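You operate a simulated robot arm through the tools that you are given. There is no shell and no other tool. Be economical: measure what you need, move in short steps, check, and stop when the job is done.

You run a simulated two-armed robot. Do the job below in one go: nothing can be reset, and whatever is moved stays where it is left.

Task
Hold the disc switch on the glaze end of the long bench steady with one hand and press the disc switch button to switch it on with the other. Then take the yellow oblong sponge and leave it in the red tub. Then take the parcel with blue tape and put it on the shelf under the island bench. The order counts. Set down upright: parcel with blue tape.

It is judged by the outcome, as a careful person would: the job done as asked, and still so three seconds after it is handed in. It fails if anything else is knocked over, pushed out of place, dropped, spilled or broken.

Robot
Two 7-joint arms with two-finger parallel grippers on one trunk, on a base that drives. Base frame: it is fixed to the floor where the robot stands at the start and does not move with it; the origin is under the middle of the robot, x ahead of it, y to its left, z up. Readings come in mm, degrees, newtons and seconds.
The left shoulder is at the start at [50, 187, 1160], the right one opposite. Places, roughly: disc switch button [600, 100, 900]; parcel with blue tape [-5500, -250, 750]; red tub (33x33x11 cm) [-2700, 1200, 900]; shelf under the island bench [-2500, 3600, 300]; yellow oblong sponge (9x6x4 cm) [400, 2200, 900]. Payload 3.43 kg a hand.
The TCP of each hand is the grasp point between the finger pads, 30 mm short of the fingertips. In the tool frame z runs along the fingers and y along their closing line. The gripper opens to 94 mm. The fingers are 28 mm wide and 10 mm thick; the gripper's body (50 by 96 mm) begins 55 mm behind the TCP.
Orientation is told as [roll, pitch, yaw] about the base's x, y, z axes, in that order, counted from this pose: with the fingers straight down and closing along the base's y, the tool's x points along the base's -x, its y along +y and its z along -z.

Tools
- The arms move only by the tool apply_moves. It takes "left_increments", "right_increments" or both (then of equal length, played together; a hand with none holds still); each is a list that holds one entry, the list of rows, each a list of 7 numbers: the shift along the base's x, y, z in mm, then the turn, a rotation vector about the base's x, y, z in rad, then the closure, from 0 (fully open) to 1 (shut). In form: [[[tx, ty, tz, rx, ry, rz, fingers], ...]]. A call has 1 to 12 rows; each row shifts and turns the commanded pose from where the row before left it. A row lasts 0.2 s, in which the tool goes at most 50 mm and 8.6 degrees; a call with a longer step from one row to the next is refused whole, and so is a gripper value outside its range. A pose out of reach is approached as far as the arm can. The call stops where the force on the tool passes 40 N (or 10 N more than at its start, if that is more) or the arm is blocked; 0.2 s more then pass. Each finger travels about 153 mm/s and halts on what it meets, pressing with about 32 N; the grip force reading is that of the motor and also rises with nothing between the fingers. The clock runs only during rows and for 0.2 s after the last one: add rows that do not move to give the fingers time. It gives the time, the measured TCP pose, the force on the tool (base axes), the opening and the grip force at its end, in the units of the frame above (readings bear some noise), with the torque about the TCP (base axes, N m) and any sound that the robot's microphone picked up.
- Cameras (640 x 400 px; columns grow to the right, rows downward): "scene" is now at [150.4, 18.8, 1354.8]; the picture's right is [0.25, -0.97, 0.00], its down [-0.35, -0.09, -0.93] and it looks along [0.90, 0.23, -0.37] (base axes); focal length 276 px, centre (320, 200). "left" rides on the left gripper at [76, -14, -103] in its tool frame; the picture's right is [0.18, 0.98, 0.00], its down [-0.75, 0.14, -0.64] and it looks along [-0.63, 0.12, 0.77] (tool axes); focal length 243 px, centre (320, 200). "right" rides on the right gripper at [76, 14, -102] in its tool frame; the picture's right is [-0.18, 0.98, 0.00], its down [-0.75, -0.14, -0.64] and it looks along [-0.63, -0.12, 0.77] (tool axes); focal length 243 px, centre (320, 200). There is no depth. A picture from a camera that has moved, and an enlarged one, comes with that camera's place and axes in the base frame and with its lens. The place of the scene camera against the robot may be out by one fixed shift of up to 18 mm in any direction.
- grab_frame(camera): a new picture of that camera. The clock stands still meanwhile.
- raise_lower(by): slides the trunk up (or, below 0, down) by that many mm; the arms and the scene camera ride with it, the base frame stays. It gives what a move gives, with no picture.
- drive_base(legs): drives the robot by 1 to 6 legs, each [ahead, left, turn to the left] in mm, mm and degrees, along the robot's own axes; the way and the turn of a leg run together, so that a leg with both is an arc; at most 1500 mm and 180 degrees a leg. The arms and the cameras ride along, it lands a little off, and it stops where it bumps. It gives what a move gives.
- head_to(pan, tilt): turns the head with the scene camera to pan (to the left, within 80 degrees either way) and tilt (down, from -29 to 69), counted from straight ahead of the robot. It gives what a move gives.
- close_up(camera, box): a new picture of the part [left, top, right, bottom] of that camera's present view, enlarged. The clock stands still meanwhile.
- job_done(): hands the job in; it is judged then, once.

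Go step by step. Nothing tells you exact positions but the pictures and the camera data: compare them with the known pose of the tool, close in by small moves and look again before you grip or let go. The budget is 165 turns and 130 pictures, counting those below and the enlarged ones. Unless the task says otherwise, let go and move clear before handing in.

The tools are called as name(argument=value, ...) on one line, values as JSON. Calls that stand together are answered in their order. apply_moves: Moves the arms, as the interface text tells. Its arguments: {"type":"object","properties":{"left_increments":{"type":"array","items":{"type":"array","items":{"type":"array","items":{"type":"number"}}}},"right_increments":{"type":"array","items":{"type":"array","items":{"type":"array","items":{"type":"number"}}}}},"required":[]} The other tools are called the same way: raise_lower (by) slides the trunk up or down; drive_base (legs) drives the base; head_to (pan, tilt) turns the head that bears the scene camera; grab_frame (camera) takes a picture; close_up (camera, box) takes an enlarged picture of a part of a camera's view; job_done () hands the job in.

At the start:

```text
time: 0.0
left_position: [407.1, 247.4, 1179.1]
left_ee_rot: [-0.1, 0.0, 0.0]
left_wrist_force: [0.3, 0.2, -0.8]
left_ft_torque: [-0.05, 0.01, 0.01]
left_finger_gap: 94.1
left_gripper_force: 0.1
right_position: [451.0, -115.7, 1258.5]
right_ee_rot: [0.0, 0.0, 0.0]
right_wrist_force: [0.0, -0.4, 1.2]
right_ft_torque: [-0.03, 0.0, -0.01]
right_finger_gap: 93.8
right_gripper_force: 0.0
trunk travel left (down, up): [-375.0, 57.0]
robot x, y, heading: [-0.3, -1.5, -0.1]
head pan, tilt: [14.6, 21.4]
```

scene: 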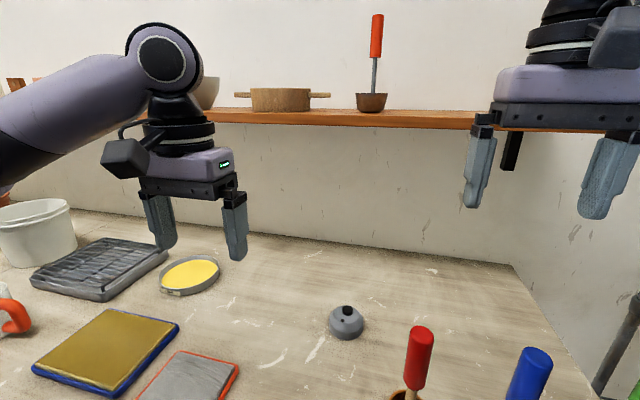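
right: 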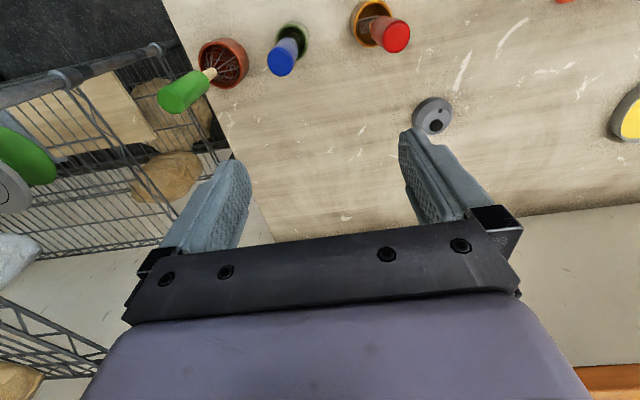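
left: 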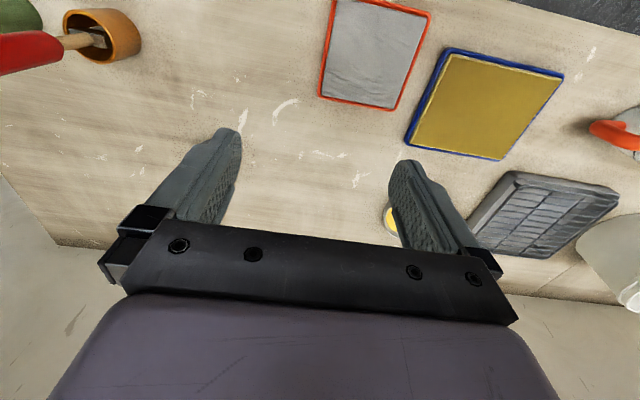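

The disc switch is the small grey disc with a black button, near x≈675, y≈85 on the bench. I'll take a closer look before moving.

close_up(camera="scene", box=[290, 280, 402, 350])

close_up(camera="right", box=[380, 80, 492, 150])

```text
5.71 times, centred on (346, 315) of scene
camera zoom: at [150.4, 18.8, 1354.8], right [0.25, -0.97, 0.0], down [-0.35, -0.09, -0.93], along [0.9, 0.23, -0.37], focal length 1574 px, centre (171, -457)
```

zoom: 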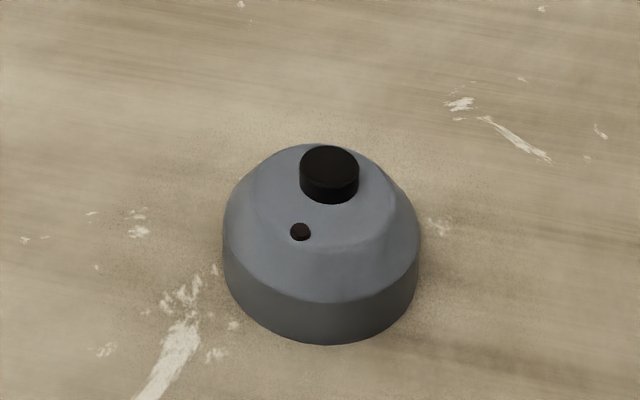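

```text
5.71 times, centred on (436, 115) of right
camera zoom: at [375.2, -101.0, 1362.0], right [0.18, 0.98, 0.0], down [0.75, -0.14, 0.64], along [0.63, -0.12, -0.77], focal length 1386 px, centre (-343, 686)
```

zoom: 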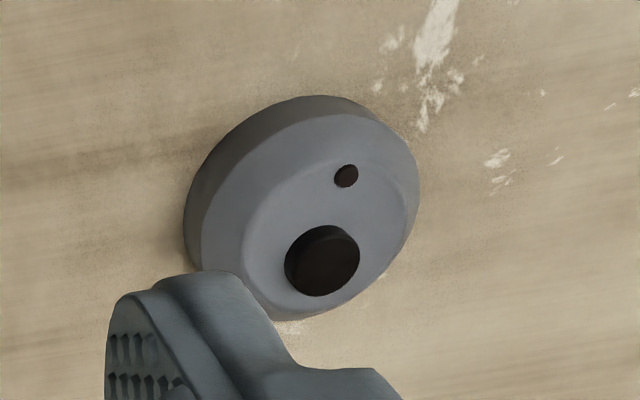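

The disc triangulates to about (590, 73), with its base near z≈895 and the button top near 940. The plan is to grip the disc with the left hand leaning back and to the left, and press with the right hand from above. First I'll bring the left hand to a pre-grasp pose.

apply_moves(left_increments=[[[11.4, -7.8, -13, 0, 0, -0.1496, 0], [11.4, -7.8, -13, 0, 0, -0.1496, 0], [11.4, -7.8, -13, 0, 0, -0.1496, 0], [11.4, -7.8, -13, 0, 0, -0.1496, 0], [11.4, -7.8, -13, 0, 0, -0.1496, 0], [11.4, -7.8, -13, 0, 0, -0.1496, 0], [11.4, -7.8, -13, 0, 0, -0.1496, 0], [11.4, -7.8, -13, -0.121, -0.07, 0, 0], [11.4, -7.8, -13, -0.121, -0.07, 0, 0], [11.4, -7.8, -13, -0.121, -0.07, 0, 0], [11.4, -7.8, -13, -0.121, -0.07, 0, 0], [11.4, -7.8, -13, -0.121, -0.07, 0, 0]]])

grab_frame(camera="scene")

grab_frame(camera="left")

```text
time: 2.6
left_position: [543.6, 152.4, 1025.1]
left_ee_rot: [0.0, -40.1, -60.0]
left_wrist_force: [0.6, -0.5, -0.7]
left_ft_torque: [-0.01, -0.01, -0.02]
left_finger_gap: 93.9
left_gripper_force: 0.1
right_position: [450.8, -116.8, 1259.6]
right_ee_rot: [-0.1, 0.0, 0.1]
right_wrist_force: [-0.4, -0.6, -0.1]
right_ft_torque: [-0.01, 0.0, 0.0]
right_finger_gap: 94.0
right_gripper_force: 0.1
trunk travel left (down, up): [-375.0, 57.0]
robot x, y, heading: [-1.8, 2.2, 0.0]
head pan, tilt: [14.6, 21.4]
```

```text
124 pictures are left
camera scene: at [150.5, 19.0, 1354.8], right [0.25, -0.97, 0.0], down [-0.35, -0.09, -0.93], along [0.9, 0.23, -0.37], focal length 276 px, centre (320, 200)
```

scene: 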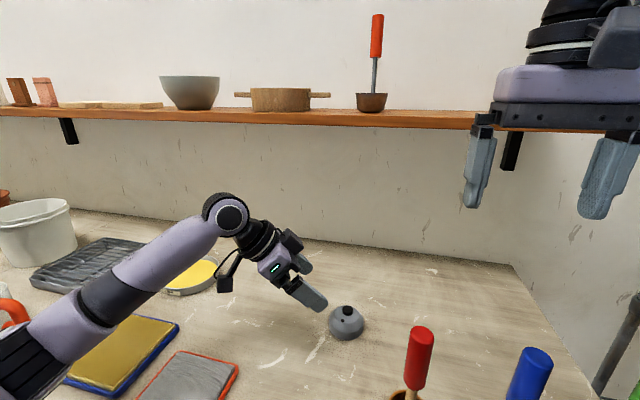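

```text
123 pictures are left
camera left: at [469.3, 253.5, 1054.9], right [0.78, 0.61, -0.12], down [0.2, -0.07, 0.98], along [0.59, -0.79, -0.18], focal length 243 px, centre (320, 200)
```

left: 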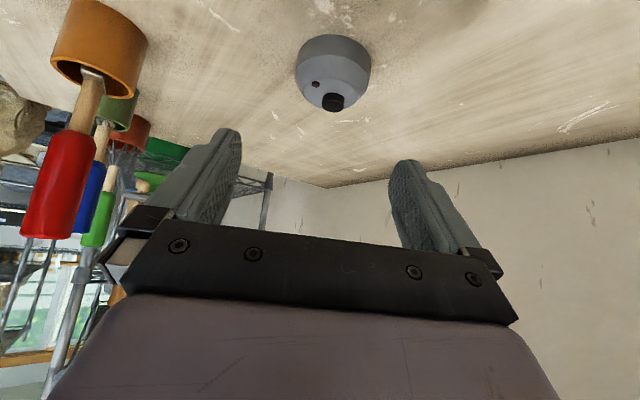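

Combining the two wrist cameras puts the button at about (599, 80, 917). I'll zoom in with the left camera to refine this.

close_up(camera="left", box=[277, 25, 389, 95])

close_up(camera="left", box=[277, 60, 389, 130])

```text
5.71 times, centred on (333, 60) of left
camera zoom: at [469.3, 253.5, 1054.9], right [0.78, 0.61, -0.12], down [0.2, -0.07, 0.98], along [0.59, -0.79, -0.18], focal length 1386 px, centre (246, 1000)
```

zoom: 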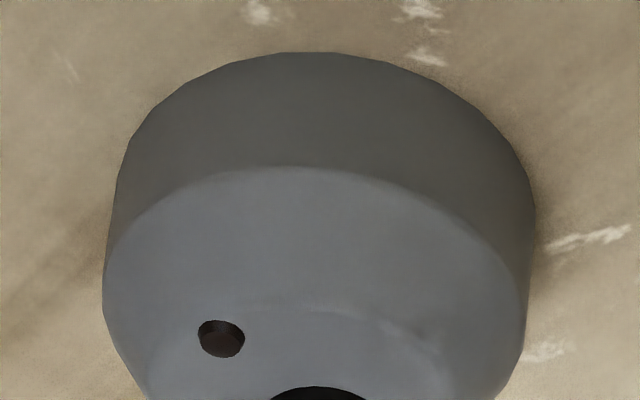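

```text
5.71 times, centred on (333, 95) of left
camera zoom: at [469.3, 253.5, 1054.9], right [0.78, 0.61, -0.12], down [0.2, -0.07, 0.98], along [0.59, -0.79, -0.18], focal length 1386 px, centre (246, 800)
```

zoom: 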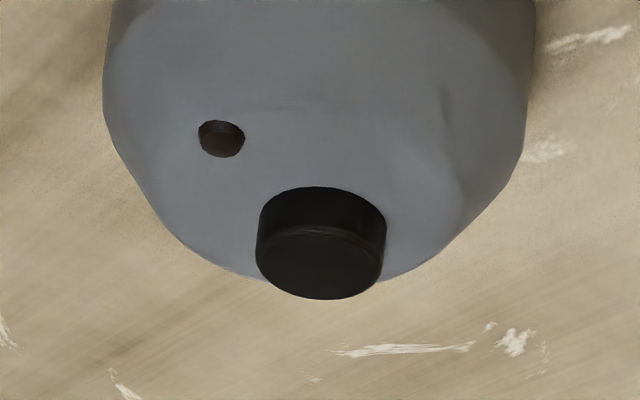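

The button top is at about (597, 80, 922), the bench at z≈876, and the body is about 72 mm wide. I'll align the left hand and descend along the tool axis, stopping short to check.

apply_moves(left_increments=[[[-3, 26, 0, 0, 0, 0, 0], [10, -17, -23.5, 0, 0, 0, 0], [10, -17, -23.5, 0, 0, 0, 0], [10, -17, -23.5, 0, 0, 0, 0], [6, -11, -15, 0, 0, 0, 0], [0, 0, 0, 0, 0, 0, 0]]])

grab_frame(camera="left")

close_up(camera="scene", box=[240, 240, 400, 340])

```text
time: 4.0
left_position: [576.7, 118.7, 937.7]
left_ee_rot: [0.0, -39.9, -60.0]
left_wrist_force: [0.1, 0.2, -0.4]
left_ft_torque: [0.01, -0.01, 0.0]
left_finger_gap: 93.9
left_gripper_force: 0.2
right_position: [450.2, -116.3, 1259.8]
right_ee_rot: [0.0, 0.0, 0.0]
right_wrist_force: [0.0, -0.4, 0.2]
right_ft_torque: [0.01, 0.02, 0.0]
right_finger_gap: 94.0
right_gripper_force: 0.0
trunk travel left (down, up): [-375.0, 57.0]
robot x, y, heading: [-1.5, -0.1, -0.1]
head pan, tilt: [14.6, 21.4]
```

```text
120 pictures are left
camera left: at [502.2, 219.6, 967.6], right [0.78, 0.61, -0.12], down [0.2, -0.07, 0.98], along [0.59, -0.79, -0.18], focal length 243 px, centre (320, 200)
```

left: 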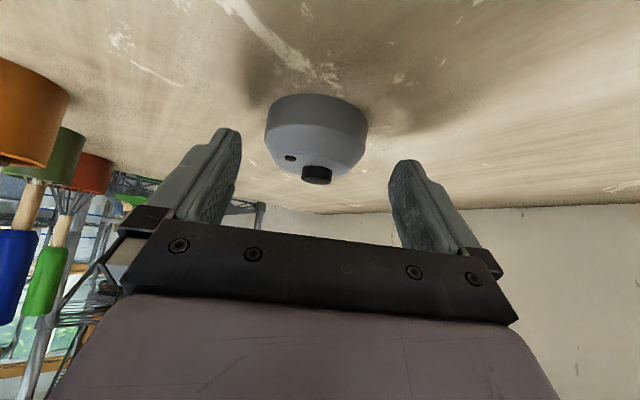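

```text
4.00 times, centred on (320, 290) of scene
camera zoom: at [150.4, 18.8, 1354.8], right [0.25, -0.97, 0.0], down [-0.35, -0.09, -0.93], along [0.9, 0.23, -0.37], focal length 1102 px, centre (320, -160)
```

zoom: 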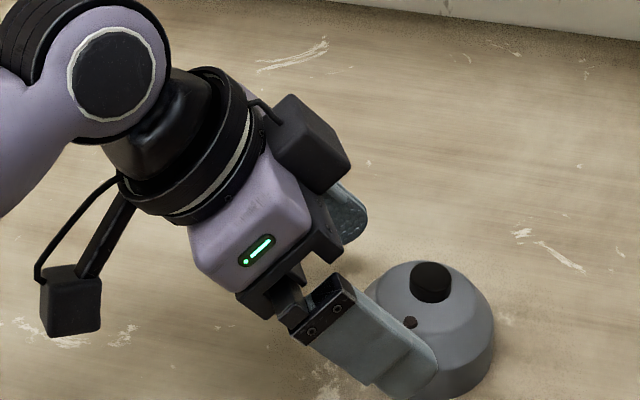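

The fingers straddle the disc evenly. I'll go down the last stretch and then close on it.

apply_moves(left_increments=[[[5.5, -11, -13, 0, 0, 0, 0], [5.5, -11, -13, 0, 0, 0, 0], [0, 0, 0, 0, 0, 0, 0], [0, 0, 0, 0, 0, 0, 0.15], [0, 0, 0, 0, 0, 0, 0.2], [0, 0, 0, 0, 0, 0, 0.25], [0, 0, 0, 0, 0, 0, 0.3]]])

grab_frame(camera="left")

close_up(camera="scene", box=[240, 240, 400, 340])

```text
time: 5.6
left_position: [588.8, 95.9, 911.8]
left_ee_rot: [0.0, -40.1, -60.0]
left_wrist_force: [1.7, 0.8, 3.9]
left_ft_torque: [0.02, -0.14, 0.01]
left_finger_gap: 70.2
left_gripper_force: 32.3
right_position: [451.2, -115.1, 1258.6]
right_ee_rot: [-0.1, 0.0, 0.0]
right_wrist_force: [-0.8, -0.3, 0.3]
right_ft_torque: [-0.01, 0.03, 0.02]
right_finger_gap: 93.8
right_gripper_force: 0.0
trunk travel left (down, up): [-375.0, 57.0]
robot x, y, heading: [4.2, 1.0, 0.2]
head pan, tilt: [14.6, 21.4]
```

```text
118 pictures are left
camera left: at [513.0, 196.1, 942.4], right [0.78, 0.61, -0.12], down [0.2, -0.07, 0.98], along [0.59, -0.79, -0.18], focal length 243 px, centre (320, 200)
```

left: 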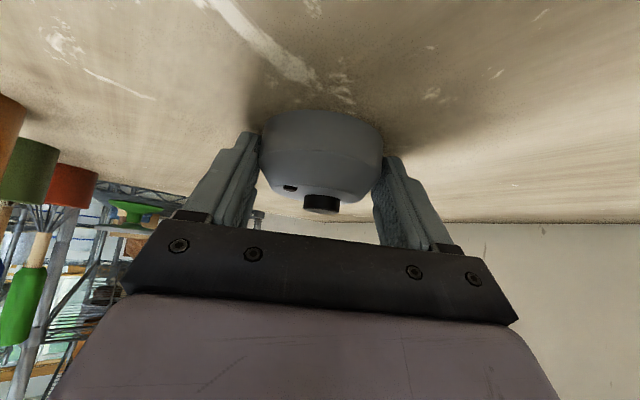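

```text
4.00 times, centred on (320, 290) of scene
camera zoom: at [150.2, 18.8, 1354.8], right [0.25, -0.97, 0.0], down [-0.35, -0.09, -0.93], along [0.9, 0.23, -0.36], focal length 1102 px, centre (320, -160)
```

zoom: 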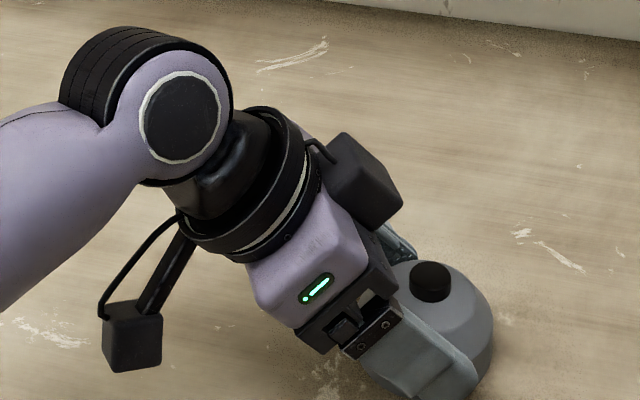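

The left hand holds the disc (gap 70 mm). Now I'll bring the right hand over, leaning 45° away from the left hand, with fingers shut and kept high above the tool handles.

apply_moves(right_increments=[[[24.3, 16, -10, 0.131, 0, 0, 0.3], [24.3, 16, -10, 0.131, 0, 0, 0.6], [24.3, 16, -10, 0.131, 0, 0, 1], [24.3, 16, -10, 0.131, 0, 0, 1], [24.3, 16, -10, 0.131, 0, 0, 1], [24.3, 16, -10, 0.131, 0, 0, 1], [0, 0, -20, 0, 0, 0, 1], [0, 0, -20, 0, 0, 0, 1], [0, 0, -20, 0, 0, 0, 1]]])

grab_frame(camera="scene")

grab_frame(camera="right")

```text
time: 7.6
left_position: [587.0, 94.5, 911.5]
left_ee_rot: [0.0, -40.1, -60.0]
left_wrist_force: [0.8, -0.6, 5.1]
left_ft_torque: [-0.07, -0.07, 0.1]
left_finger_gap: 70.1
left_gripper_force: 31.8
right_position: [593.4, -20.2, 1138.9]
right_ee_rot: [45.2, -0.1, 0.0]
right_wrist_force: [0.7, -0.7, -0.1]
right_ft_torque: [-0.02, 0.04, -0.02]
right_finger_gap: 0.1
right_gripper_force: 32.0
trunk travel left (down, up): [-375.0, 57.0]
robot x, y, heading: [3.3, 0.9, -0.1]
head pan, tilt: [14.6, 21.4]
```

```text
116 pictures are left
camera scene: at [149.8, 18.7, 1354.9], right [0.25, -0.97, 0.0], down [-0.35, -0.09, -0.93], along [0.9, 0.23, -0.36], focal length 276 px, centre (320, 200)
```

scene: 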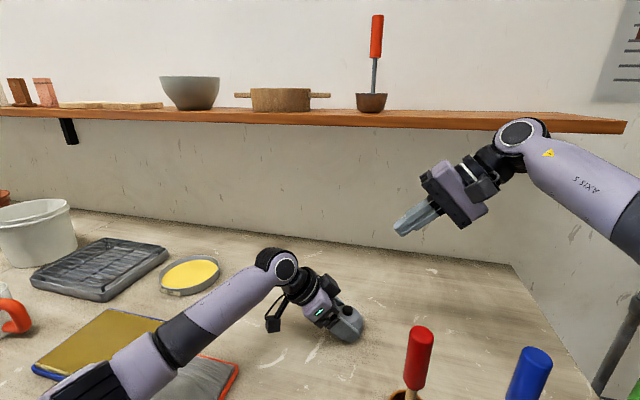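

```text
115 pictures are left
camera right: at [518.7, -81.7, 1221.9], right [0.18, 0.69, 0.7], down [0.75, -0.56, 0.35], along [0.63, 0.46, -0.62], focal length 243 px, centre (320, 200)
```

right: 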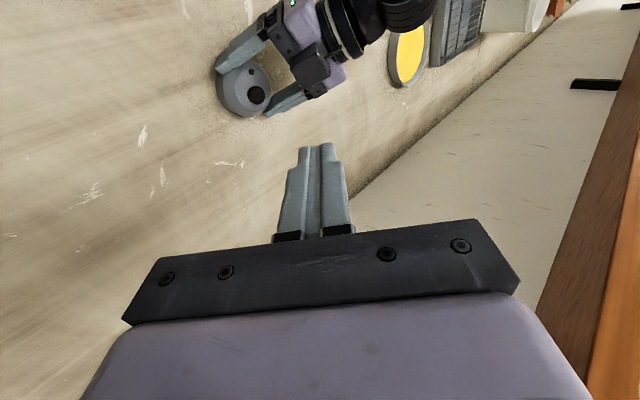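

The right forearm swings out to the right, so I need to see where the elbow is relative to the tool handles. I'll pan the head right.

head_to(pan=-35, tilt=35)

grab_frame(camera="scene")

```text
time: 8.8
left_position: [587.6, 95.5, 911.3]
left_ee_rot: [0.0, -40.1, -60.0]
left_wrist_force: [-0.2, 0.3, 6.1]
left_ft_torque: [-0.07, -0.09, 0.1]
left_finger_gap: 70.2
left_gripper_force: 32.4
right_position: [595.6, -19.3, 1139.2]
right_ee_rot: [45.1, -0.1, 0.0]
right_wrist_force: [0.9, -0.5, -0.3]
right_ft_torque: [0.0, -0.04, -0.01]
right_finger_gap: 0.0
right_gripper_force: 32.1
trunk travel left (down, up): [-375.0, 57.0]
robot x, y, heading: [2.7, -0.0, 0.1]
head pan, tilt: [-35.0, 35.0]
```

```text
114 pictures are left
camera scene: at [132.1, -55.2, 1333.3], right [-0.57, -0.82, 0.0], down [-0.47, 0.33, -0.82], along [0.67, -0.47, -0.57], focal length 276 px, centre (320, 200)
```

scene: 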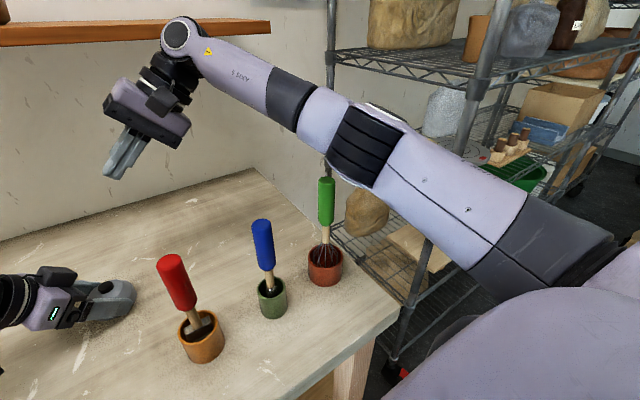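

The elbow would drop onto the tool handles when the right hand goes down. So I'll let go of the disc, raise the trunk, and stand further left. There the right arm stays stretched and high, and I can press with one finger of a vertical, open hand. First I back both hands off.

apply_moves(left_increments=[[[0, 0, 0, 0, 0, 0, 0], [0, 0, 0, 0, 0, 0, 0], [-8, 14, 19, 0, 0, 0, 0], [-8, 14, 19, 0, 0, 0, 0], [-8, 14, 19, 0, 0, 0, 0], [-8, 14, 19, 0, 0, 0, 0], [-8, 14, 19, 0, 0, 0, 0], [-8, 14, 19, 0, 0, 0, 0], [-20, 10, 30, 0, 0, 0, 0], [-20, 10, 30, 0, 0, 0, 0], [-20, 10, 30, 0, 0, 0, 0], [-20, 10, 30, 0, 0, 0, 0]]], right_increments=[[[0, 0, 10, -0.131, 0, 0, 1], [0, 0, 10, -0.131, 0, 0, 1], [0, 0, 10, -0.131, 0, 0, 1], [0, 0, 10, -0.131, 0, 0, 1], [-15, -5, 10, -0.131, 0, 0, 0.5], [-15, -5, 10, -0.131, 0, 0, 0], [-15, -5, 10, 0, 0, 0, 0], [-15, -5, 10, 0, 0, 0, 0], [-15, -5, 10, 0, 0, 0, 0], [-15, -5, 10, 0, 0, 0, 0], [-15, -5, 10, 0, 0, 0, 0], [-15, -5, 10, 0, 0, 0, 0]]])

raise_lower(by=55)

head_to(pan=40, tilt=30)

grab_frame(camera="scene")

```text
time: 11.4
left_position: [458.0, 218.6, 1145.8]
left_ee_rot: [-0.1, -40.1, -59.9]
left_wrist_force: [-0.8, 0.0, -0.8]
left_ft_torque: [-0.02, 0.0, 0.02]
left_finger_gap: 94.0
left_gripper_force: 0.0
right_position: [455.4, -66.3, 1251.3]
right_ee_rot: [-0.1, -0.1, 0.0]
right_wrist_force: [-0.1, -0.4, 0.0]
right_ft_torque: [0.0, 0.01, 0.03]
right_finger_gap: 93.8
right_gripper_force: 0.1
right hand out of reach, approached as far as the arm can: row 3, 4
trunk travel left (down, up): [-375.0, 57.0]
robot x, y, heading: [0.2, -0.3, 0.1]
head pan, tilt: [-35.0, 35.0]
```

```text
time: 12.3
left_position: [459.0, 216.7, 1199.1]
left_ee_rot: [-0.1, -40.0, -59.9]
left_wrist_force: [0.5, 0.2, 0.3]
left_ft_torque: [-0.03, -0.01, 0.02]
left_finger_gap: 94.1
left_gripper_force: 0.1
right_position: [457.3, -67.7, 1307.0]
right_ee_rot: [0.0, 0.0, 0.0]
right_wrist_force: [-0.4, 0.6, -0.2]
right_ft_torque: [0.0, 0.02, -0.02]
right_finger_gap: 93.9
right_gripper_force: 0.1
trunk travel left (down, up): [-430.0, 2.0]
robot x, y, heading: [0.4, -0.1, 0.1]
head pan, tilt: [-35.0, 35.0]
```

```text
time: 13.8
left_position: [460.5, 217.6, 1199.9]
left_ee_rot: [-0.2, -40.1, -59.9]
left_wrist_force: [0.3, -0.1, -0.5]
left_ft_torque: [-0.01, 0.01, 0.0]
left_finger_gap: 94.1
left_gripper_force: 0.1
right_position: [457.2, -67.0, 1306.3]
right_ee_rot: [0.0, -0.1, 0.0]
right_wrist_force: [-0.1, -0.3, 0.3]
right_ft_torque: [0.01, -0.01, 0.03]
right_finger_gap: 94.0
right_gripper_force: 0.1
trunk travel left (down, up): [-430.0, 2.0]
robot x, y, heading: [-2.0, 3.4, -0.1]
head pan, tilt: [40.0, 30.0]
```

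```text
113 pictures are left
camera scene: at [129.8, 53.5, 1396.0], right [0.64, -0.77, 0.0], down [-0.38, -0.32, -0.87], along [0.66, 0.56, -0.5], focal length 276 px, centre (320, 200)
```

scene: 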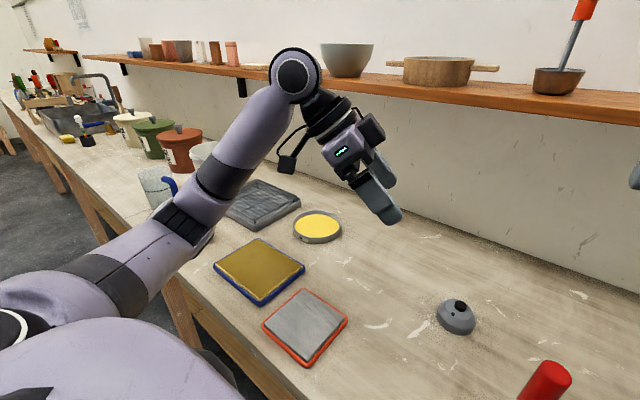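

The area is clear and the arms are high. I'll drive left 280 mm and turn 15° to the right.

drive_base(legs=[[20, 280, 0], [0, 0, -15]])

head_to(pan=-5, tilt=35)

grab_frame(camera="scene")

```text
time: 16.6
left_position: [518.4, 370.2, 1199.8]
left_ee_rot: [-0.1, -40.0, -74.4]
left_wrist_force: [0.3, -0.5, -0.6]
left_ft_torque: [0.02, -0.01, 0.0]
left_finger_gap: 93.9
left_gripper_force: 0.1
right_position: [446.3, 96.2, 1306.8]
right_ee_rot: [0.0, 0.0, -14.6]
right_wrist_force: [-0.3, -0.4, -0.2]
right_ft_torque: [0.0, 0.01, 0.0]
right_finger_gap: 94.1
right_gripper_force: 0.0
trunk travel left (down, up): [-430.0, 2.0]
robot x, y, heading: [19.3, 279.2, -14.5]
head pan, tilt: [40.0, 30.0]
```

```text
time: 17.8
left_position: [518.2, 371.8, 1199.8]
left_ee_rot: [-0.2, -40.1, -74.4]
left_wrist_force: [0.3, 0.2, 0.3]
left_ft_torque: [-0.04, 0.01, 0.02]
left_finger_gap: 93.9
left_gripper_force: 0.0
right_position: [446.2, 97.1, 1306.7]
right_ee_rot: [0.0, 0.0, -14.4]
right_wrist_force: [0.0, -0.6, 0.7]
right_ft_torque: [-0.01, -0.02, 0.01]
right_finger_gap: 93.9
right_gripper_force: 0.1
trunk travel left (down, up): [-430.0, 2.0]
robot x, y, heading: [18.9, 274.4, -14.3]
head pan, tilt: [-5.0, 35.0]
```

```text
112 pictures are left
camera scene: at [160.7, 227.2, 1388.2], right [-0.33, -0.94, 0.0], down [-0.54, 0.19, -0.82], along [0.77, -0.27, -0.57], focal length 276 px, centre (320, 200)
```

scene: 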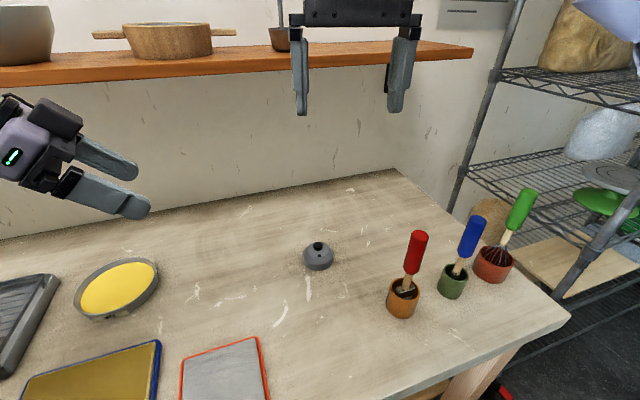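

The robot is in place and the disc hasn't moved. I'll bring the left hand back to the disc along its lean axis.

apply_moves(left_increments=[[[8, -30.5, -29.3, 0, 0, 0, 0], [8, -30.5, -29.3, 0, 0, 0, 0], [8, -30.5, -29.3, 0, 0, 0, 0], [8, -30.5, -29.3, 0, 0, 0, 0], [8, -30.5, -29.3, 0, 0, 0, 0], [8, -30.5, -29.3, 0, 0, 0, 0], [4.8, -17, -21, 0, 0, 0, 0], [4.8, -17, -21, 0, 0, 0, 0], [4.8, -17, -21, 0, 0, 0, 0], [4.8, -17, -21, 0, 0, 0, 0], [0, 0, 0, 0, 0, 0, 0]]])

grab_frame(camera="left")

close_up(camera="scene", box=[220, 200, 380, 300])

```text
time: 20.2
left_position: [586.2, 120.9, 939.6]
left_ee_rot: [-0.2, -40.1, -74.5]
left_wrist_force: [0.3, -0.7, -0.6]
left_ft_torque: [-0.03, -0.03, -0.01]
left_finger_gap: 94.0
left_gripper_force: 0.1
right_position: [445.6, 96.4, 1306.5]
right_ee_rot: [0.0, 0.0, -14.5]
right_wrist_force: [0.4, 0.0, 0.0]
right_ft_torque: [-0.01, -0.01, 0.0]
right_finger_gap: 94.1
right_gripper_force: 0.1
trunk travel left (down, up): [-430.0, 2.0]
robot x, y, heading: [19.9, 279.6, -14.6]
head pan, tilt: [-5.0, 35.0]
```

```text
111 pictures are left
camera left: at [539.2, 236.5, 969.7], right [0.91, 0.4, -0.12], down [0.18, -0.12, 0.98], along [0.38, -0.91, -0.18], focal length 243 px, centre (320, 200)
```

left: 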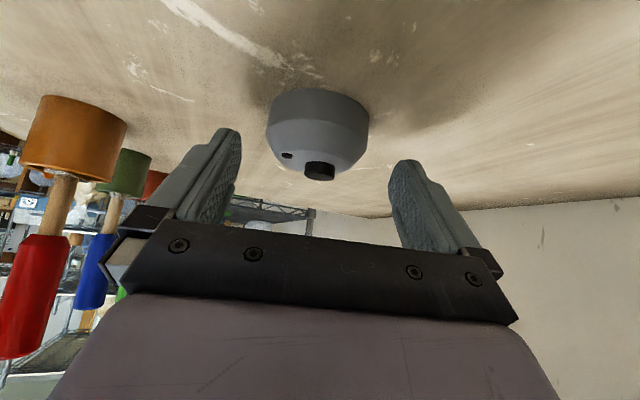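

```text
4.00 times, centred on (300, 250) of scene
camera zoom: at [160.6, 227.2, 1388.2], right [-0.33, -0.94, 0.0], down [-0.54, 0.19, -0.82], along [0.77, -0.27, -0.57], focal length 1102 px, centre (400, 0)
```

zoom: 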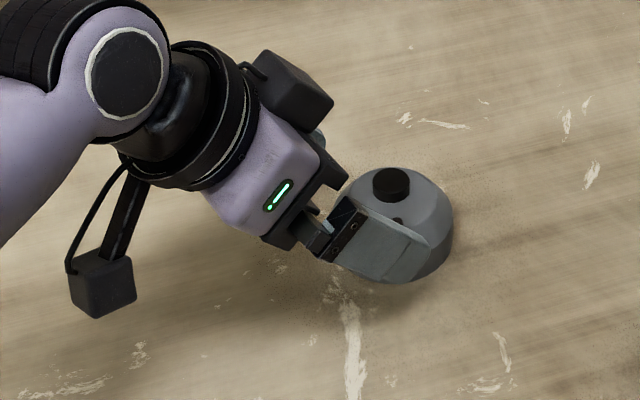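

The disc sits centred between the fingers. I'll finish the approach and grip.

apply_moves(left_increments=[[[3, -12, -14, 0, 0, 0, 0], [3, -12, -14, 0, 0, 0, 0], [0, 0, 0, 0, 0, 0, 0], [0, 0, 0, 0, 0, 0, 0.15], [0, 0, 0, 0, 0, 0, 0.2], [0, 0, 0, 0, 0, 0, 0.25], [0, 0, 0, 0, 0, 0, 0.3]]])

grab_frame(camera="left")

```text
time: 21.8
left_position: [588.7, 95.8, 912.0]
left_ee_rot: [-0.1, -40.0, -74.3]
left_wrist_force: [0.7, 0.4, 4.0]
left_ft_torque: [-0.03, -0.13, 0.04]
left_finger_gap: 70.2
left_gripper_force: 31.8
right_position: [445.4, 97.0, 1307.4]
right_ee_rot: [0.0, -0.1, -14.5]
right_wrist_force: [-0.8, -0.3, 0.5]
right_ft_torque: [-0.01, 0.03, 0.02]
right_finger_gap: 94.0
right_gripper_force: 0.2
trunk travel left (down, up): [-430.0, 2.0]
robot x, y, heading: [19.7, 273.7, -14.7]
head pan, tilt: [-5.0, 35.0]
```

```text
109 pictures are left
camera left: at [542.9, 211.7, 942.3], right [0.91, 0.4, -0.12], down [0.18, -0.12, 0.98], along [0.38, -0.91, -0.18], focal length 243 px, centre (320, 200)
```

left: 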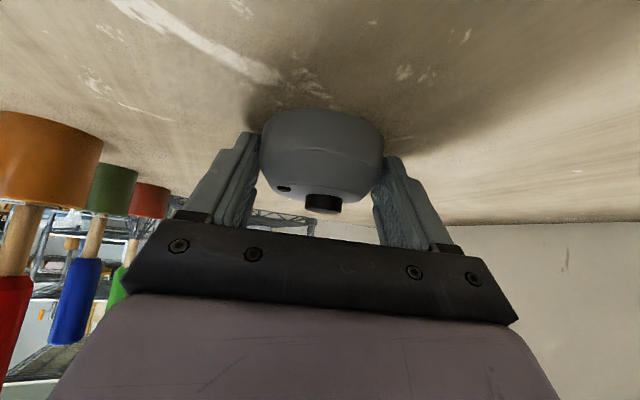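

The disc is held again and the button is at about (597, 79, 920). Before bringing the right hand in, I'll check where the left gripper's side box sits.

close_up(camera="scene", box=[220, 200, 380, 300])

grab_frame(camera="right")

```text
4.00 times, centred on (300, 250) of scene
camera zoom: at [160.3, 227.2, 1388.3], right [-0.33, -0.94, 0.0], down [-0.54, 0.19, -0.82], along [0.77, -0.27, -0.57], focal length 1102 px, centre (400, 0)
```

zoom: 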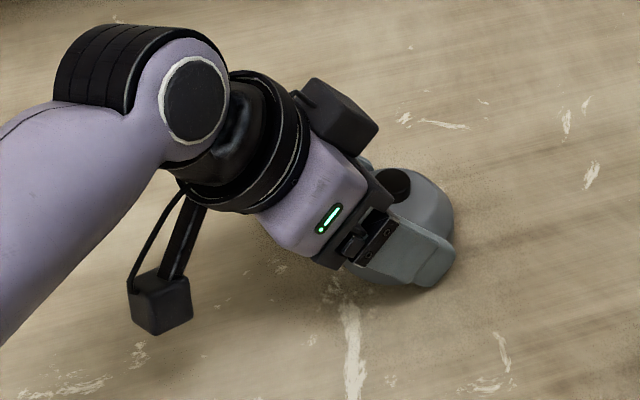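

```text
107 pictures are left
camera right: at [375.2, 130.1, 1409.9], right [0.42, 0.91, 0.0], down [0.69, -0.32, 0.64], along [0.58, -0.27, -0.77], focal length 243 px, centre (320, 200)
```

right: 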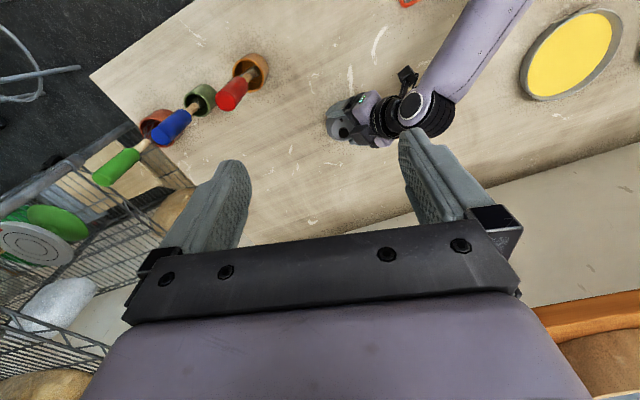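

Clearance looks fine. I'll bring the right hand, open and leaning slightly, over so that its left finger sits above the button, and stop high to check.

apply_moves(right_increments=[[[27.4, -14.8, -7, 0.0406, -0.0106, 0, 0], [27.4, -14.8, -7, 0.0406, -0.0106, 0, 0], [27.4, -14.8, -7, 0.0406, -0.0106, 0, 0], [27.4, -14.8, -7, 0.0406, -0.0106, 0, 0], [27.4, -14.8, -7, 0.0406, -0.0106, 0, 0], [0, 0, -25, 0, 0, 0, 0], [0, 0, -25, 0, 0, 0, 0], [0, 0, -25, 0, 0, 0, 0], [0, 0, -25, 0, 0, 0, 0], [0, 0, -25, 0, 0, 0, 0], [0, 0, -25, 0, 0, 0, 0], [0, 0, -25, 0, 0, 0, 0]]])

grab_frame(camera="scene")

grab_frame(camera="right")

```text
time: 24.4
left_position: [590.7, 96.1, 912.9]
left_ee_rot: [0.0, -40.1, -74.4]
left_wrist_force: [0.4, 0.9, 6.8]
left_ft_torque: [-0.03, -0.16, 0.05]
left_finger_gap: 70.1
left_gripper_force: 32.2
right_position: [547.6, 26.2, 1095.0]
right_ee_rot: [12.1, -0.1, -14.5]
right_wrist_force: [0.0, 0.1, 0.4]
right_ft_torque: [-0.02, -0.02, 0.01]
right_finger_gap: 94.1
right_gripper_force: 0.2
right hand out of reach, approached as far as the arm can: row 4, 5
trunk travel left (down, up): [-430.0, 2.0]
robot x, y, heading: [16.0, 273.9, -14.3]
head pan, tilt: [-5.0, 35.0]
```

```text
106 pictures are left
camera scene: at [160.1, 227.3, 1388.3], right [-0.33, -0.94, 0.0], down [-0.54, 0.19, -0.82], along [0.77, -0.27, -0.57], focal length 276 px, centre (320, 200)
```

scene: 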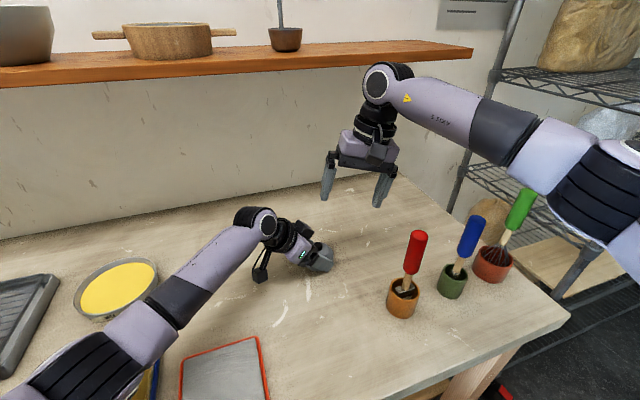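

```text
105 pictures are left
camera right: at [472.9, 39.4, 1198.7], right [0.42, 0.88, 0.21], down [0.66, -0.45, 0.6], along [0.62, -0.11, -0.77], focal length 243 px, centre (320, 200)
```

right: 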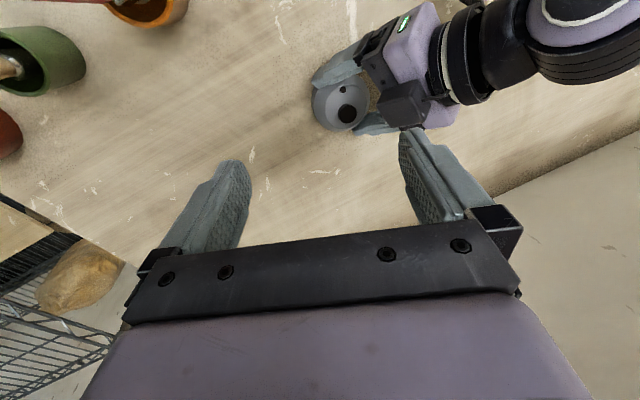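

The elbow stays high at about z≈1250, out to the right and well above the tool handles. I'll shift over the button and lower partway.

apply_moves(right_increments=[[[12, -1, -10, 0, 0, 0, 0], [12, -1, -10, 0, 0, 0, 0], [11, -1, -10, 0, 0, 0, 0], [0, 0, -10, 0, 0, 0, 0], [0, 0, 0, 0, 0, 0, 0]]])

grab_frame(camera="scene")

close_up(camera="scene", box=[240, 170, 400, 270])

grab_frame(camera="right")

```text
time: 25.6
left_position: [589.5, 95.7, 912.0]
left_ee_rot: [0.0, -40.1, -74.5]
left_wrist_force: [0.7, 0.9, 7.7]
left_ft_torque: [-0.04, -0.15, -0.1]
left_finger_gap: 70.4
left_gripper_force: 32.2
right_position: [582.3, 21.7, 1053.1]
right_ee_rot: [12.1, -0.1, -14.5]
right_wrist_force: [0.5, -0.2, 0.6]
right_ft_torque: [0.01, -0.01, 0.02]
right_finger_gap: 93.8
right_gripper_force: 0.1
trunk travel left (down, up): [-430.0, 2.0]
robot x, y, heading: [15.4, 275.6, -14.5]
head pan, tilt: [-5.0, 35.0]
```

```text
104 pictures are left
camera scene: at [160.0, 227.4, 1388.3], right [-0.33, -0.94, 0.0], down [-0.54, 0.19, -0.82], along [0.77, -0.27, -0.57], focal length 276 px, centre (320, 200)
```

scene: 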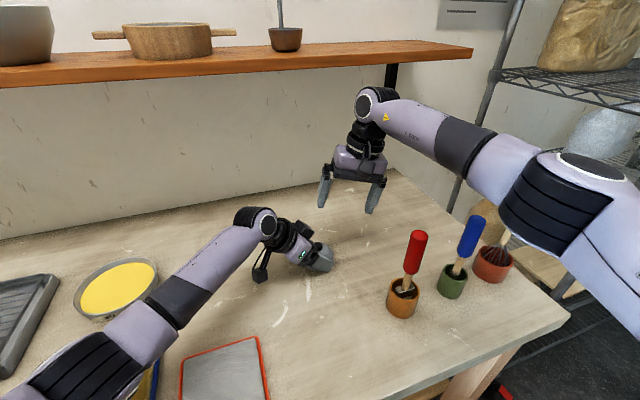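

```text
4.00 times, centred on (320, 220) of scene
camera zoom: at [160.0, 227.4, 1388.3], right [-0.33, -0.94, 0.0], down [-0.54, 0.19, -0.82], along [0.77, -0.27, -0.57], focal length 1102 px, centre (320, 120)
```

zoom: 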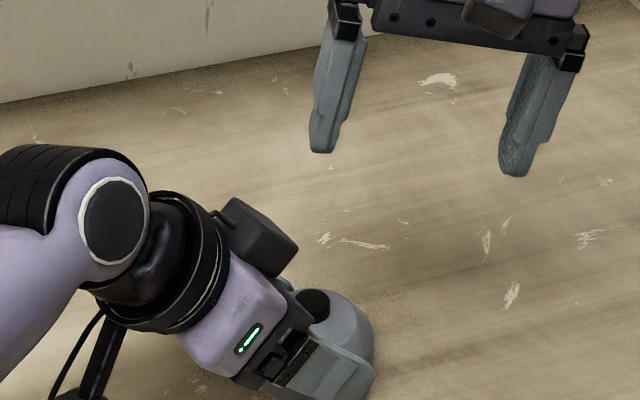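

```text
102 pictures are left
camera right: at [507.1, 34.1, 1156.6], right [0.42, 0.88, 0.21], down [0.66, -0.45, 0.6], along [0.62, -0.11, -0.77], focal length 243 px, centre (320, 200)
```

right: 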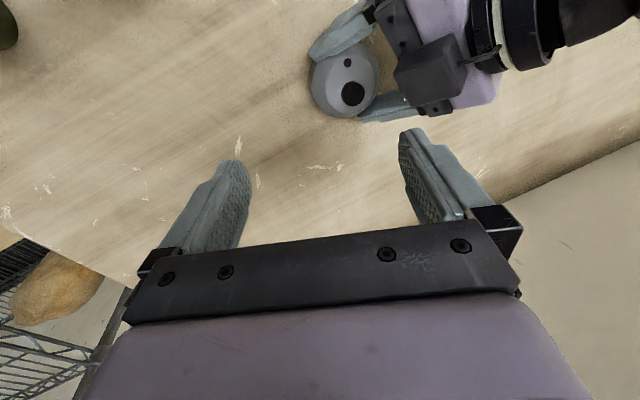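

The fingertip is right above the button, with a few millimetres of clearance to the left gripper's box. I'll lower to just above the button.

apply_moves(right_increments=[[[0, 0.5, -20, 0, 0, 0, 0], [0.5, 0.5, -20, 0, 0, 0, 0], [0, 0, -20, 0, 0, 0, 0], [0, 0, -20, 0, 0, 0, 0], [0, 0, -10, 0, 0, 0, 0], [0, 0, 0, 0, 0, 0, 0]]])

close_up(camera="scene", box=[240, 170, 400, 270])

grab_frame(camera="right")

grab_frame(camera="left")

```text
time: 27.0
left_position: [589.3, 95.6, 912.0]
left_ee_rot: [0.0, -40.1, -74.4]
left_wrist_force: [0.0, -0.6, 8.4]
left_ft_torque: [-0.01, -0.19, 0.05]
left_finger_gap: 70.1
left_gripper_force: 32.1
right_position: [582.5, 26.3, 961.4]
right_ee_rot: [12.1, 0.0, -14.4]
right_wrist_force: [-0.9, -0.6, -0.4]
right_ft_torque: [-0.05, -0.01, 0.02]
right_finger_gap: 94.0
right_gripper_force: 0.1
trunk travel left (down, up): [-430.0, 2.0]
robot x, y, heading: [19.5, 275.8, -14.4]
head pan, tilt: [-5.0, 35.0]
```

```text
4.00 times, centred on (320, 220) of scene
camera zoom: at [160.0, 227.3, 1388.3], right [-0.33, -0.94, 0.0], down [-0.54, 0.19, -0.82], along [0.77, -0.27, -0.57], focal length 1102 px, centre (320, 120)
```

zoom: 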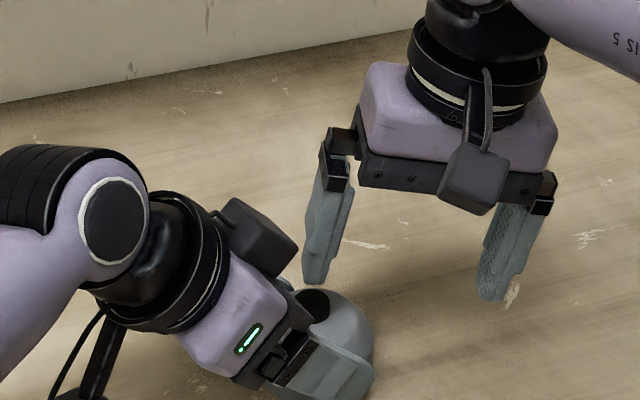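

```text
100 pictures are left
camera right: at [507.1, 38.9, 1065.9], right [0.42, 0.89, 0.21], down [0.66, -0.45, 0.6], along [0.62, -0.11, -0.77], focal length 243 px, centre (320, 200)
```

right: 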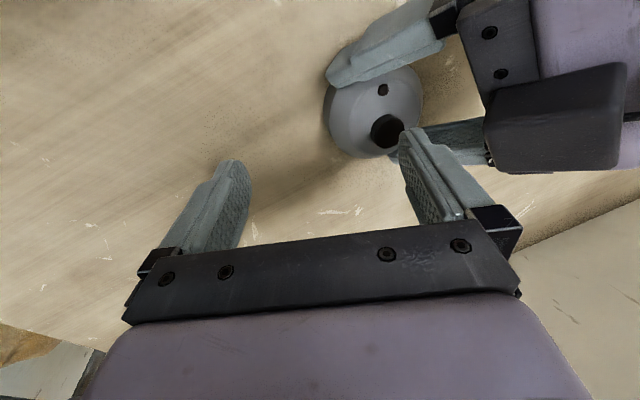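

```text
99 pictures are left
camera left: at [542.7, 211.9, 942.4], right [0.91, 0.4, -0.12], down [0.18, -0.12, 0.98], along [0.38, -0.91, -0.18], focal length 243 px, centre (320, 200)
```

left: 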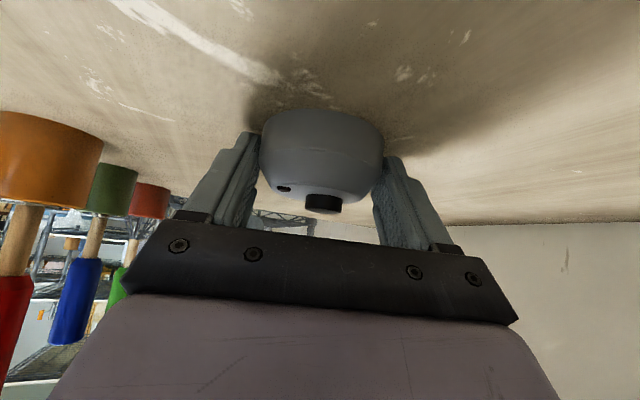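

The fingertip is above the button in all views. I'll press down in small steps and watch the force.

apply_moves(right_increments=[[[0.5, -1, -5, 0, 0, 0, 0], [0.5, -1, -5, 0, 0, 0, 0], [0, 0, -4, 0, 0, 0, 0], [0, 0, -3, 0, 0, 0, 0], [0, 0, -2, 0, 0, 0, 0], [0, 0, 0, 0, 0, 0, 0]]])

close_up(camera="right", box=[310, 50, 470, 150])

```text
time: 28.4
left_position: [590.0, 95.6, 911.0]
left_ee_rot: [0.0, -40.1, -74.4]
left_wrist_force: [1.0, 0.1, 7.8]
left_ft_torque: [-0.03, -0.23, -0.01]
left_finger_gap: 70.3
left_gripper_force: 31.4
right_position: [583.9, 22.0, 943.1]
right_ee_rot: [12.0, 0.0, -14.6]
right_wrist_force: [0.1, -0.7, 0.0]
right_ft_torque: [0.02, -0.04, 0.02]
right_finger_gap: 94.0
right_gripper_force: 0.0
trunk travel left (down, up): [-430.0, 2.0]
robot x, y, heading: [16.6, 277.2, -14.5]
head pan, tilt: [-5.0, 35.0]
```

```text
4.00 times, centred on (390, 100) of right
camera zoom: at [508.8, 34.4, 1046.3], right [0.42, 0.88, 0.21], down [0.66, -0.45, 0.6], along [0.62, -0.11, -0.77], focal length 970 px, centre (40, 600)
```

zoom: 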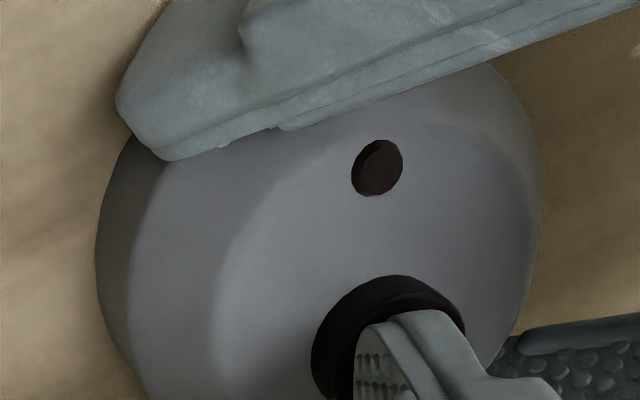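

The tip is just above the button and nearly centred. I'll continue down in fine steps.

apply_moves(right_increments=[[[1, -1, -2, 0, 0, 0, 0], [1, -1, -2, 0, 0, 0, 0], [0, 0, -2, 0, 0, 0, 0], [0, 0, -2, 0, 0, 0, 0], [0, 0, 0, 0, 0, 0, 0]]])

close_up(camera="right", box=[310, 50, 470, 150])

```text
time: 29.6
left_position: [589.7, 96.2, 912.1]
left_ee_rot: [0.1, -40.1, -74.3]
left_wrist_force: [4.4, -2.1, 5.3]
left_ft_torque: [0.0, -0.17, 0.02]
left_finger_gap: 70.2
left_gripper_force: 32.2
right_position: [585.6, 19.2, 937.1]
right_ee_rot: [12.1, -0.1, -14.5]
right_wrist_force: [1.2, -0.4, 8.6]
right_ft_torque: [0.38, -0.06, 0.03]
right_finger_gap: 94.0
right_gripper_force: 0.1
trunk travel left (down, up): [-430.0, 2.0]
robot x, y, heading: [21.9, 275.7, -14.6]
head pan, tilt: [-5.0, 35.0]
heard: click
```

```text
4.00 times, centred on (390, 100) of right
camera zoom: at [510.7, 32.5, 1040.2], right [0.42, 0.88, 0.21], down [0.66, -0.45, 0.6], along [0.62, -0.11, -0.77], focal length 970 px, centre (40, 600)
```

zoom: 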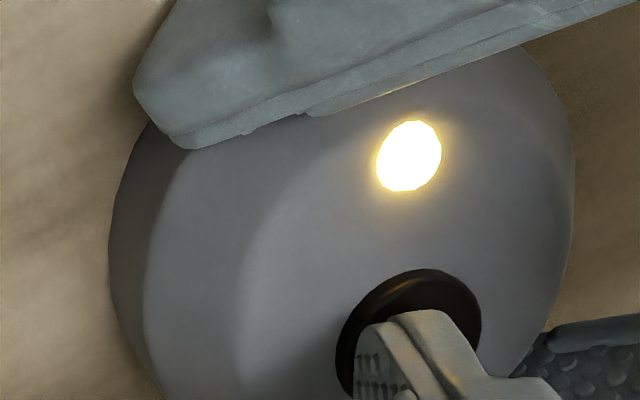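

Click heard and the LED is lit. I'll raise the right hand straight up first, then release the left hand.

apply_moves(right_increments=[[[0, 0, 15, 0, 0, 0, 0], [0, 0, 25, 0, 0, 0, 0], [0, 0, 25, 0, 0, 0, 0], [0, 0, 25, 0, 0, 0, 0], [0, 0, 25, 0, 0, 0, 0], [0, 0, 25, 0, 0, 0, 0], [-10, 0, 25, 0, 0, 0, 0], [-10, 0, 25, 0, 0, 0, 0], [-15, 0, 25, 0, 0, 0, 0], [-15, 0, 25, 0, 0, 0, 0], [-15, 0, 25, 0, 0, 0, 0], [-15, 0, 25, 0, 0, 0, 0]]])

apply_moves(left_increments=[[[0, 0, 0, 0, 0, 0, 0], [0, 0, 0, 0, 0, 0, 0], [-4, 15.5, 19, 0, 0, 0, 0], [-4, 15.5, 19, 0, 0, 0, 0], [-4, 15.5, 19, 0, 0, 0, 0], [-4, 15.5, 19, 0, 0, 0, 0], [-4, 15.5, 19, 0, 0, 0, 0], [-4, 15.5, 19, 0, 0, 0, 0], [-20, 10, 35, 0, 0, 0, 0], [-20, 10, 35, 0, 0, 0, 0], [-20, 10, 35, 0, 0, 0, 0], [-20, 10, 35, 0, 0, 0, 0]]])

head_to(pan=60, tilt=20)

grab_frame(camera="scene")

grab_frame(camera="right")

```text
time: 32.2
left_position: [589.0, 95.7, 913.2]
left_ee_rot: [0.0, -40.1, -74.5]
left_wrist_force: [-0.4, 0.7, 7.7]
left_ft_torque: [0.0, -0.31, 0.15]
left_finger_gap: 70.2
left_gripper_force: 31.9
right_position: [505.0, 20.7, 1227.8]
right_ee_rot: [12.1, -0.1, -14.6]
right_wrist_force: [-0.6, -0.1, -1.0]
right_ft_torque: [-0.03, -0.01, -0.02]
right_finger_gap: 94.4
right_gripper_force: 0.0
trunk travel left (down, up): [-430.0, 2.0]
robot x, y, heading: [20.6, 277.1, -14.1]
head pan, tilt: [-5.0, 35.0]
```

```text
time: 34.8
left_position: [486.1, 228.3, 1166.6]
left_ee_rot: [-0.1, -40.1, -74.3]
left_wrist_force: [0.2, -0.4, -0.1]
left_ft_torque: [-0.03, 0.03, 0.0]
left_finger_gap: 94.2
left_gripper_force: 0.0
right_position: [506.7, 20.8, 1228.1]
right_ee_rot: [12.1, -0.1, -14.5]
right_wrist_force: [-0.6, 0.1, -0.3]
right_ft_torque: [0.0, 0.0, -0.01]
right_finger_gap: 94.0
right_gripper_force: 0.0
trunk travel left (down, up): [-430.0, 2.0]
robot x, y, heading: [17.9, 277.5, -14.3]
head pan, tilt: [-5.0, 35.0]
```

```text
time: 36.1
left_position: [488.1, 228.0, 1164.2]
left_ee_rot: [-0.1, -40.1, -74.4]
left_wrist_force: [-0.5, 0.7, 0.5]
left_ft_torque: [0.0, 0.01, 0.01]
left_finger_gap: 94.1
left_gripper_force: 0.1
right_position: [506.3, 21.1, 1227.9]
right_ee_rot: [12.1, -0.2, -14.4]
right_wrist_force: [0.0, 0.6, 0.1]
right_ft_torque: [0.01, 0.0, 0.0]
right_finger_gap: 94.0
right_gripper_force: 0.1
trunk travel left (down, up): [-430.0, 2.0]
robot x, y, heading: [19.3, 273.1, -14.2]
head pan, tilt: [60.0, 20.0]
```

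```text
96 pictures are left
camera scene: at [142.9, 322.8, 1412.1], right [0.71, -0.7, 0.0], down [-0.24, -0.24, -0.94], along [0.66, 0.67, -0.34], focal length 276 px, centre (320, 200)
```

scene: 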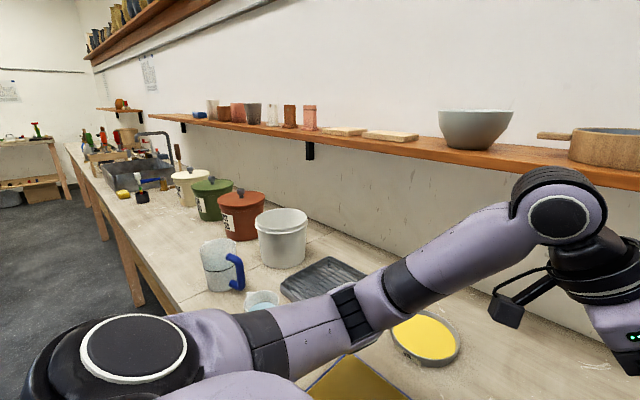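

```text
95 pictures are left
camera right: at [431.6, 33.9, 1331.2], right [0.42, 0.88, 0.21], down [0.66, -0.45, 0.6], along [0.62, -0.11, -0.77], focal length 243 px, centre (320, 200)
```

right: 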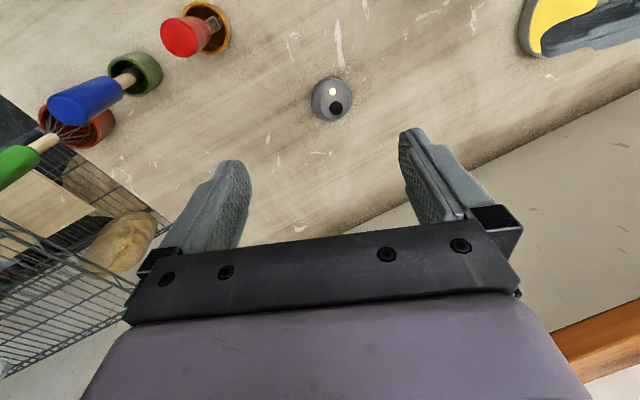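

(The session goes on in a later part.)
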